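You operate a simulated robot arm through the tools that you are given. There is no shell and no other tool. Be economical: measure what you need, move in short steps, check, and stop when the job is done.

Carry out the task below with a simulated robot arm. There is one attempt and no reset: what you move stays moved.

TASK
Shut the bench drawer.
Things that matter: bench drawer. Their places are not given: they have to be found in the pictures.

It is judged by the outcome, as a careful person would: the job done as asked, and still so three seconds after it is handed in. It fails if anything else is knocked over, pushed out of place, dropped, spilled or broken.

THE ROBOT
A 7-joint arm with a two-finger parallel gripper, fixed in place. Base frame: the origin is at the foot of the arm, x ahead of it, y to its left, z up. Lengths are in mm, angles in rad, forces in N, time in s.
With the tool pointing down near the work surface it reaches from about 240 to 680 mm from the base axis. Its first joint turns from -1.152 to 1.152 rad. Payload 1.57 kg.
Tool frame: the origin (TCP) lies between the finger pads and is the grasp point; the fingertips stand 30 mm ahead of it; z points along the fingers, y is the line along which they close. The gripper opens to 110 mm. The fingers are 24 mm wide and 12 mm thick; the gripper's body (48 by 112 mm) begins 78 mm behind the TCP.
Orientation is that of the tool frame in the base frame, as a unit quaternion [x, y, z, w]. With the fingers straight down and closing along the base's y, the tool's x points along the base's -x, its y along +y and its z along -z.

THE INTERFACE
- The arm moves only by the tool apply_moves. Its argument "motion" is text: rows parted by semicolons, each of 7 numbers parted by spaces: the closure, from 0 (fully open) to 1 (shut), then the shift along the tool's x, y, z in units of 20 mm (1.0 is 20 mm), then the turn, a rotation vector about the tool's x, y, z in units of 4 degrees (1.0 is 4 degrees). In form: gripper dx dy dz ax ay az; .... A call has 1 to 20 rows; each row shifts and turns the commanded pose from where the row before left it, along the tool's axes as they then stand. A call with a number of a shift or a turn outside -1 to 1 is refused whole. A row lasts 0.2 s, in which the tool goes at most 50 mm and 0.15 rad; a call with a longer step from one row to the next is refused whole, and so is a gripper value outside its range. A pose out of reach is approached as far as the arm can. The call stops where the force on the tool passes 40 N (or 10 N more than at its start, if that is more) or the arm is blocked; 0.2 s more then pass. The fingers move at their own pace (about 108 mm/s each) and stop on an object; they squeeze with about 23 N. The grip force told is the motor's: it shows also when the fingers shut on nothing. Time passes only in rows, and 0.2 s behind the last, so rows that do not move let the fingers close. It gives the time, the measured TCP pose, the force on the tool (base axes), the opening and the grip force at its end, in the units of the frame above (readings bear some noise).
- Cameras (640 x 400 px; columns grow to the right, rows downward): "scene" is fixed at [150.9, -389.2, 1385.9]; the picture's right is [0.86, -0.50, 0.00], its down [-0.36, -0.63, -0.69] and it looks along [0.35, 0.60, -0.73] (base axes); focal length 349 px, centre (320, 200). "wrist" rides on the gripper at [-36, 0, -80] in the tool frame; the picture's right is [0.00, -1.00, 0.00], its down [0.97, 0.00, -0.24] and it looks along [0.24, 0.00, 0.97] (tool axes); focal length 218 px, centre (320, 200).
- capture(camera): a new picture of that camera. No time passes.
- probe_pixels(camera, pixels): for up to 12 pixels [column, row] of the newest picture of that camera ("zoom" is the newest enlarged one), the place [x, y, z] in the base frame of the surface seen there, good to about 2 mm. No time passes.
- zoom(camera, box): a new picture of the part [left, top, right, bottom] of that camera's present view, enlarged. No time passes.
- hand_in(): hands the job in; it is judged then, once.

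Work in short steps. Measure before you move; look again where a grasp or a placing could have gone wrong, and mend it. You have 60 turns and 20 pictures in all, the two below and enlarged ones among them. Open the gripper and draw the arm clear of the work before you hand the job in, unless the task says otherwise; then end with one line.

The tools are called after "Request:" by a JSON object that holds its "op" and its "data". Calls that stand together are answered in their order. apply_moves: Moves the arm, as the interface text tells. Its arguments: {"type":"object","properties":{"motion":{"type":"string"}},"required":["motion"]} The other tools are called the same way: capture (camera) takes a picture; probe_pixels (camera, pixels) gives the place of the surface under pixels of a picture; zoom (camera, box) takes an enlarged picture of a part of a camera's view; hand_in () hands the job in.

At the start:

```text
clock: 0.0
eef_pos: [359.7, 130.3, 890.4]
ee_rot: [0.0, 1.0, 0.0, 0.001]
wrist_force: [0.4, -0.4, 0.7]
width: 109.9
grip_force: 0.0
```

scene: 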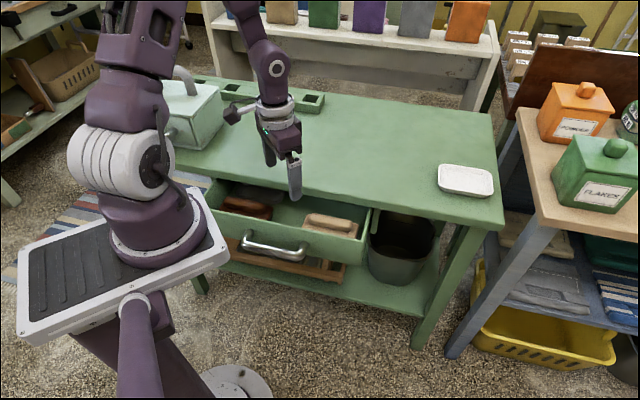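
wrist: 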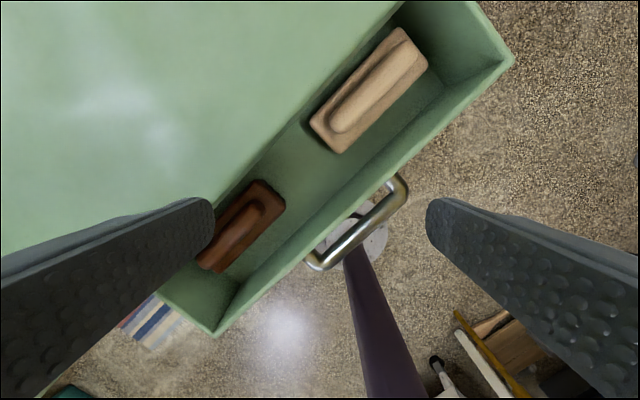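

The drawer is open, with its handle around (275,246) in the scene picture. I measure the handle, the front panel and the table edge.

Request:
{"op": "probe_pixels", "data": {"camera": "scene", "pixels": [[245, 240], [275, 250], [304, 253], [215, 213], [290, 232], [362, 240], [370, 207], [225, 178], [400, 209], [260, 235], [330, 223], [245, 207]]}}

Request:
{"op": "probe_pixels", "data": {"camera": "wrist", "pixels": [[512, 60], [215, 335], [395, 185], [318, 262], [360, 230], [385, 15], [365, 170], [160, 295], [400, 5], [250, 180], [430, 125], [270, 290]]}}

Request:
{"op": "zoom", "data": {"camera": "scene", "box": [180, 140, 400, 300]}}

```text
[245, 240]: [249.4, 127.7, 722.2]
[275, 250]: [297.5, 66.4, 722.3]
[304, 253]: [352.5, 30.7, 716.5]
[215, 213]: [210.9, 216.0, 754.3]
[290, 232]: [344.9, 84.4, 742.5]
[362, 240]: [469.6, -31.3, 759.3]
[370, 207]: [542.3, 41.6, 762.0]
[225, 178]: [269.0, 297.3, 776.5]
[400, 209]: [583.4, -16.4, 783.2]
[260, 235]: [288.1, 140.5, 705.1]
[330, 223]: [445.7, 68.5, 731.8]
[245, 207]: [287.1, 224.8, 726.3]
```

```text
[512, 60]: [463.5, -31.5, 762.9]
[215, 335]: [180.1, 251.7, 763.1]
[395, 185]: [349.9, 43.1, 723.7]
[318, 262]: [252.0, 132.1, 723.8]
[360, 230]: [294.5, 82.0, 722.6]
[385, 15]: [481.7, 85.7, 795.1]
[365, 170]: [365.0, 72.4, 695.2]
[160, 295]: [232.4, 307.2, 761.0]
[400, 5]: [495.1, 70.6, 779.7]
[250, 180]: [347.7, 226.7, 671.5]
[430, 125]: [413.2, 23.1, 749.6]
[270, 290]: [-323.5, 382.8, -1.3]
```

```text
2.50 times, centred on (290, 220) of scene
```

zoom: 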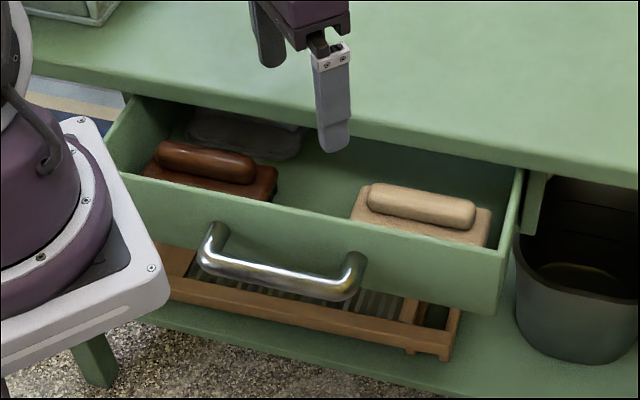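

The front panel lies on x+y≈432, so pushing along (1,1)/√2 closes it. The handle bar is centred near (301,87,718), with its outer face at x+y≈372. I'll close the fingers, move outside the handle while still high, and turn -45° about tool z.

Request:
{"op": "apply_moves", "data": {"motion": "1 0.86 -0.7 0 0 0 0;1 0.86 -0.7 0 0 0 0;1 0.86 -0.7 0 0 0 0;1 0.86 -0.7 0 0 0 0;1 0.86 -0.7 0 0 0 0;1 0 0 0 0 0 -1;1 0 0 0 0 0 -1;1 0 0 0 0 0 -1;1 0 0 0 0 0 -1;1 0 0 0 0 0 -1;1 0 0 0 0 0 -1;1 0 0 0 0 0 -1;1 0 0 0 0 0 -1;1 0 0 0 0 0 -1;1 0 0 0 0 0 -1;1 0 0 0 0 0 -1;1 0 0 0 0 0 -0.25;1 0 0 0 0 0 0"}}

Request:
{"op": "capture", "data": {"camera": "wrist"}}

Request:
{"op": "capture", "data": {"camera": "scene"}}

```text
clock: 3.8
eef_pos: [292.7, 73.0, 890.2]
ee_rot: [-0.383, 0.924, 0.0, 0.0]
wrist_force: [-0.6, 0.1, -1.2]
width: 0.0
grip_force: 21.0
out of reach, approached as far as the arm can: row 5
```

```text
16 pictures are left
```

wrist: 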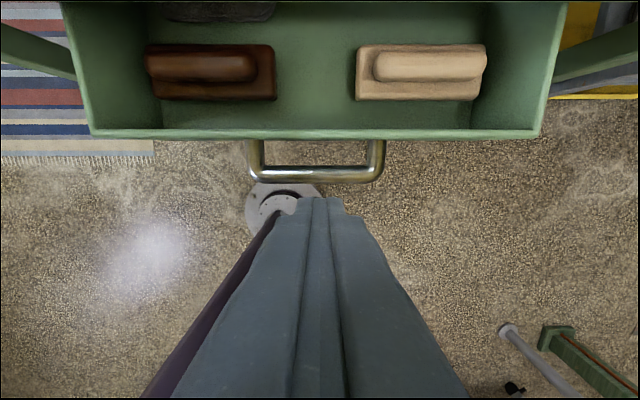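

```text
15 pictures are left
```

scene: 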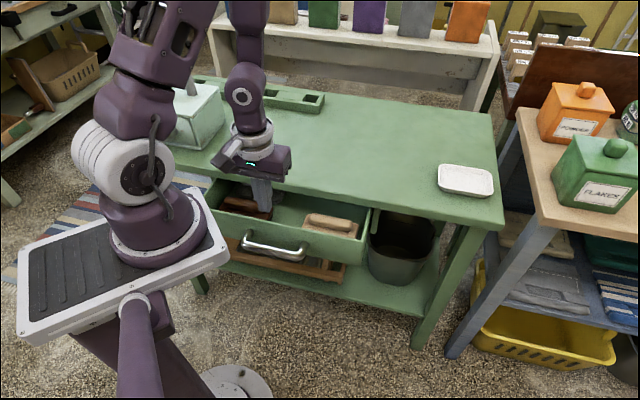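

The reach limit stopped the tool at (292.7,73), above the bar. I'll shift sideways along the handle and outward, then check the pose.

Request:
{"op": "apply_moves", "data": {"motion": "1 0 -0.7 0 0 0 0;1 0 -0.7 0 0 0 0;1 0.54 0 0 0 0 0;1 0.54 0 0 0 0 0;1 0 0 0 0 0 0"}}

```text
clock: 5.0
eef_pos: [302.4, 41.5, 886.5]
ee_rot: [-0.383, 0.924, 0.001, 0.007]
wrist_force: [-0.1, 1.4, -0.6]
width: 0.4
grip_force: 21.6
out of reach, approached as far as the arm can: row 4
```

x+y is 344 here, which is too tight to the bar (outer face about 362–372). I'll lower to just above the bar, with tips at about z 760, where the reach should be better, then go further out.

Request:
{"op": "apply_moves", "data": {"motion": "1 0 0 1 0 0 0;1 0 0 1 0 0 0;1 0 0 1 0 0 0;1 0 0 1 0 0 0;1 0 0 0.8 0 0 0;1 0.5 0 0 0 0 0;1 0.5 0 0 0 0 0;1 0 0 0 0 0 0"}}

Request:
{"op": "capture", "data": {"camera": "wrist"}}

```text
clock: 6.8
eef_pos: [285.0, 29.0, 791.7]
ee_rot: [-0.384, 0.923, 0.0, 0.004]
wrist_force: [0.1, -0.9, 0.1]
width: 0.1
grip_force: 21.1
out of reach, approached as far as the arm can: row 7
```

```text
14 pictures are left
```

wrist: 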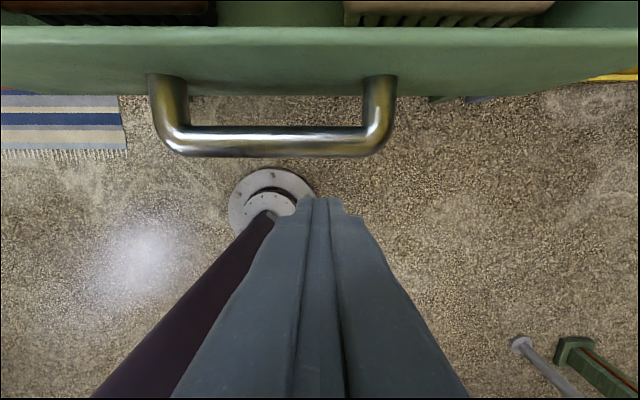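

Now at x+y=314, well clear of the bar. I'll lower the tips to about z 700 and shift 30 mm toward the handle centre.

Request:
{"op": "apply_moves", "data": {"motion": "1 0 0 1 0 0 0;1 0 0 1 0 0 0;1 0 0 1 0 0 0;1 -0.2 0.75 0 0 0 0;1 -0.2 0.75 0 0 0 0;1 0 0 0 0 0 0"}}

Request:
{"op": "capture", "data": {"camera": "wrist"}}

Request:
{"op": "zoom", "data": {"camera": "scene", "box": [180, 140, 400, 300]}}

```text
clock: 8.2
eef_pos: [267.0, 50.2, 736.1]
ee_rot: [-0.383, 0.924, 0.0, 0.0]
wrist_force: [0.1, -1.4, -0.1]
width: 0.0
grip_force: 21.0
```

```text
13 pictures are left
```

wrist: 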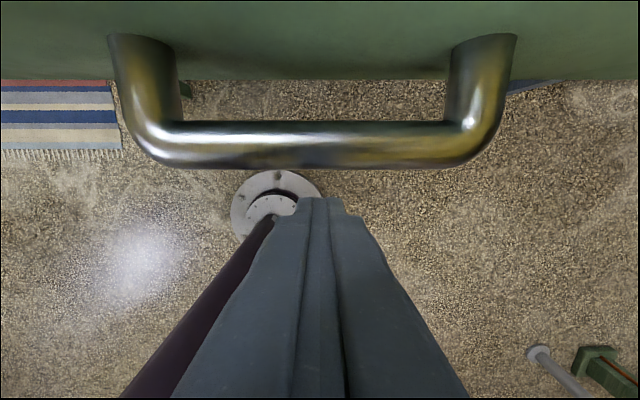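

```text
2.50 times, centred on (290, 220) of scene
```

zoom: 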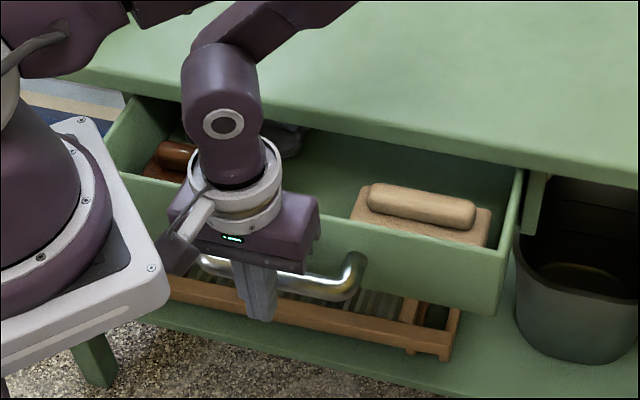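

The fingers are centred in front of the bar with the tips near z 706. I'll lower 8 mm and push gently along -tool x.

Request:
{"op": "apply_moves", "data": {"motion": "1 0 0 0.4 0 0 0;1 -0.4 0 0 0 0 0;1 -0.4 0 0 0 0 0;1 -0.4 0 0 0 0 0;1 -0.3 0 0 0 0 0;1 -0.3 0 0 0 0 0;1 -0.3 0 0 0 0 0;1 -0.3 0 0 0 0 0;1 -0.3 0 0 0 0 0;1 -0.3 0 0 0 0 0;1 -0.3 0 0 0 0 0;1 -0.3 0 0 0 0 0;1 -0.3 0 0 0 0 0"}}

Request:
{"op": "capture", "data": {"camera": "scene"}}

```text
clock: 11.0
eef_pos: [320.3, 104.4, 726.8]
ee_rot: [-0.383, 0.924, 0.0, 0.0]
wrist_force: [-2.3, -1.9, 0.2]
width: 0.0
grip_force: 21.1
```

```text
11 pictures are left
```

scene: 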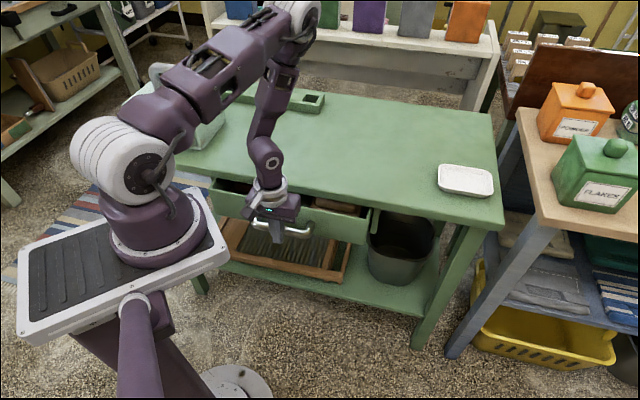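

The drawer is closing with only about 3 N. By my measurements roughly 45 mm or more remains, so I keep pushing until it stops.

Request:
{"op": "apply_moves", "data": {"motion": "1 -0.3 0 0 0 0 0;1 -0.3 0 0 0 0 0;1 -0.3 0 0 0 0 0;1 -0.3 0 0 0 0 0;1 -0.3 0 0 0 0 0;1 -0.3 0 0 0 0 0;1 -0.2 0 0 0 0 0"}}

Request:
{"op": "capture", "data": {"camera": "wrist"}}

Request:
{"op": "zoom", "data": {"camera": "scene", "box": [180, 140, 400, 300]}}

```text
clock: 12.6
eef_pos: [350.5, 134.1, 726.7]
ee_rot: [-0.383, 0.924, -0.001, 0.0]
wrist_force: [-1.0, -2.3, 0.7]
width: 0.1
grip_force: 22.0
```

```text
10 pictures are left
```

wrist: 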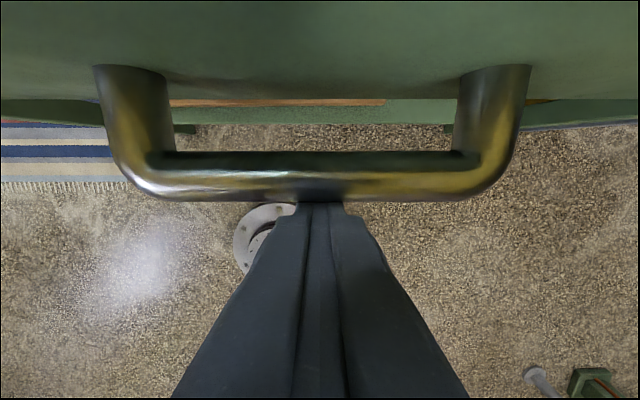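

```text
2.50 times, centred on (290, 220) of scene
```

zoom: 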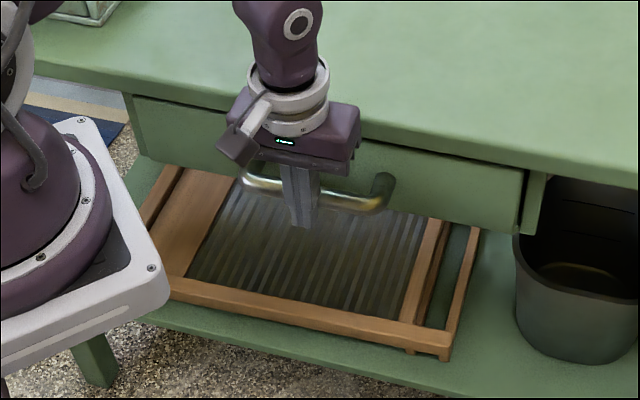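

Nearly closed and still only about 3 N, so it isn't at its stop yet. I continue in small steps.

Request:
{"op": "apply_moves", "data": {"motion": "1 -0.2 0 0 0 0 0;1 -0.2 0 0 0 0 0;1 -0.2 0 0 0 0 0;1 -0.2 0 0 0 0 0"}}

Request:
{"op": "zoom", "data": {"camera": "scene", "box": [180, 140, 400, 300]}}

```text
clock: 13.6
eef_pos: [358.3, 143.7, 725.5]
ee_rot: [-0.381, 0.924, -0.002, -0.006]
wrist_force: [-19.7, -24.4, 10.6]
width: 0.0
grip_force: 21.1
```

```text
2.50 times, centred on (290, 220) of scene
```

zoom: 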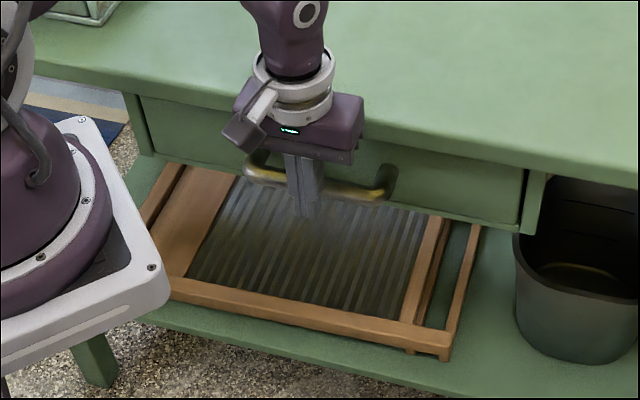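

Force rose to about 31 N, so this is a stop. I back off 50 mm, rise, and inspect the drawer.

Request:
{"op": "apply_moves", "data": {"motion": "1 0.5 0 0 0 0 0;1 0.7 0 0 0 0 0;1 0.8 0 0 0 0 0;1 0.8 0 0 0 0 0;1 0 0 0 0 0 0;1 0 0 -1 0 0 0;1 0 0 -1 0 0 0;1 0 0 -1 0 0 0;1 0 0 -1 0 0 0;1 0 0 -1 0 0 0;1 0 0 -1 0 0 0;1 0 0 -1 0 0 0;1 0 0 -1 0 0 0;0 0 0 0 0 0 0;0 0 0 0 0 0 0;0 0 0 0 0 0 0"}}

Request:
{"op": "capture", "data": {"camera": "scene"}}

Request:
{"op": "capture", "data": {"camera": "wrist"}}

```text
clock: 17.0
eef_pos: [324.3, 108.4, 887.8]
ee_rot: [-0.382, 0.924, 0.0, -0.001]
wrist_force: [0.2, -0.2, -0.7]
width: 109.8
grip_force: 0.1
```

```text
7 pictures are left
```

scene: 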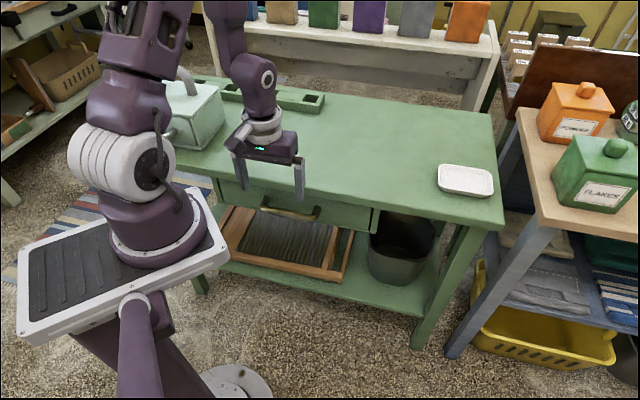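

```text
6 pictures are left
```

wrist: 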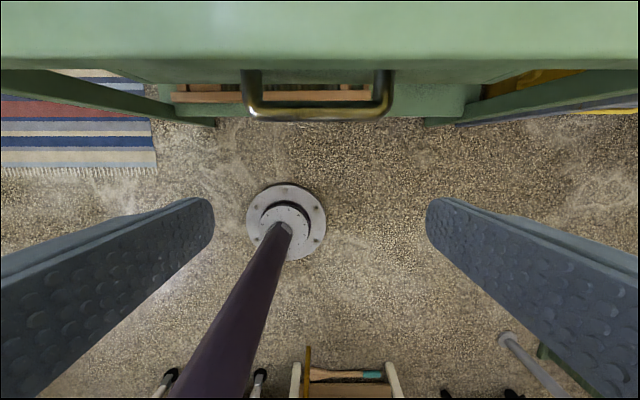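

Request:
{"op": "probe_pixels", "data": {"camera": "scene", "pixels": [[230, 195], [340, 214], [365, 222], [377, 222], [410, 212], [216, 188], [378, 205], [355, 200], [290, 214]]}}

Request:
{"op": "zoom", "data": {"camera": "scene", "box": [290, 170, 400, 250]}}

```text
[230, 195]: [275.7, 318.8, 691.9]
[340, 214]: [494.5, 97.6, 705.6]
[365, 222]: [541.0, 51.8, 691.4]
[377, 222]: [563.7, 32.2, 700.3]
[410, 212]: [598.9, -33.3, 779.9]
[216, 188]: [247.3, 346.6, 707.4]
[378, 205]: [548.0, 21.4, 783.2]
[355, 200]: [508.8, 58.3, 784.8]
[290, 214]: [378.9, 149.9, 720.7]
```

```text
5.00 times, centred on (345, 210) of scene
```

zoom: 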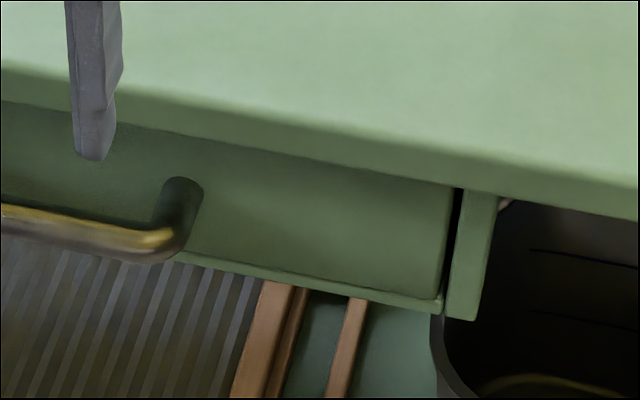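

The drawer front (x+y≈593) is flush with the runner post beside it (x+y≈595). The gripper is open and clear, and nothing else looks disturbed, so I hand in.

Request:
{"op": "hand_in", "data": {}}

```text
The job is handed in.
```

The bench drawer is shut: its front sits flush with the frame, the arm is clear with the gripper open, and nothing else looks moved.
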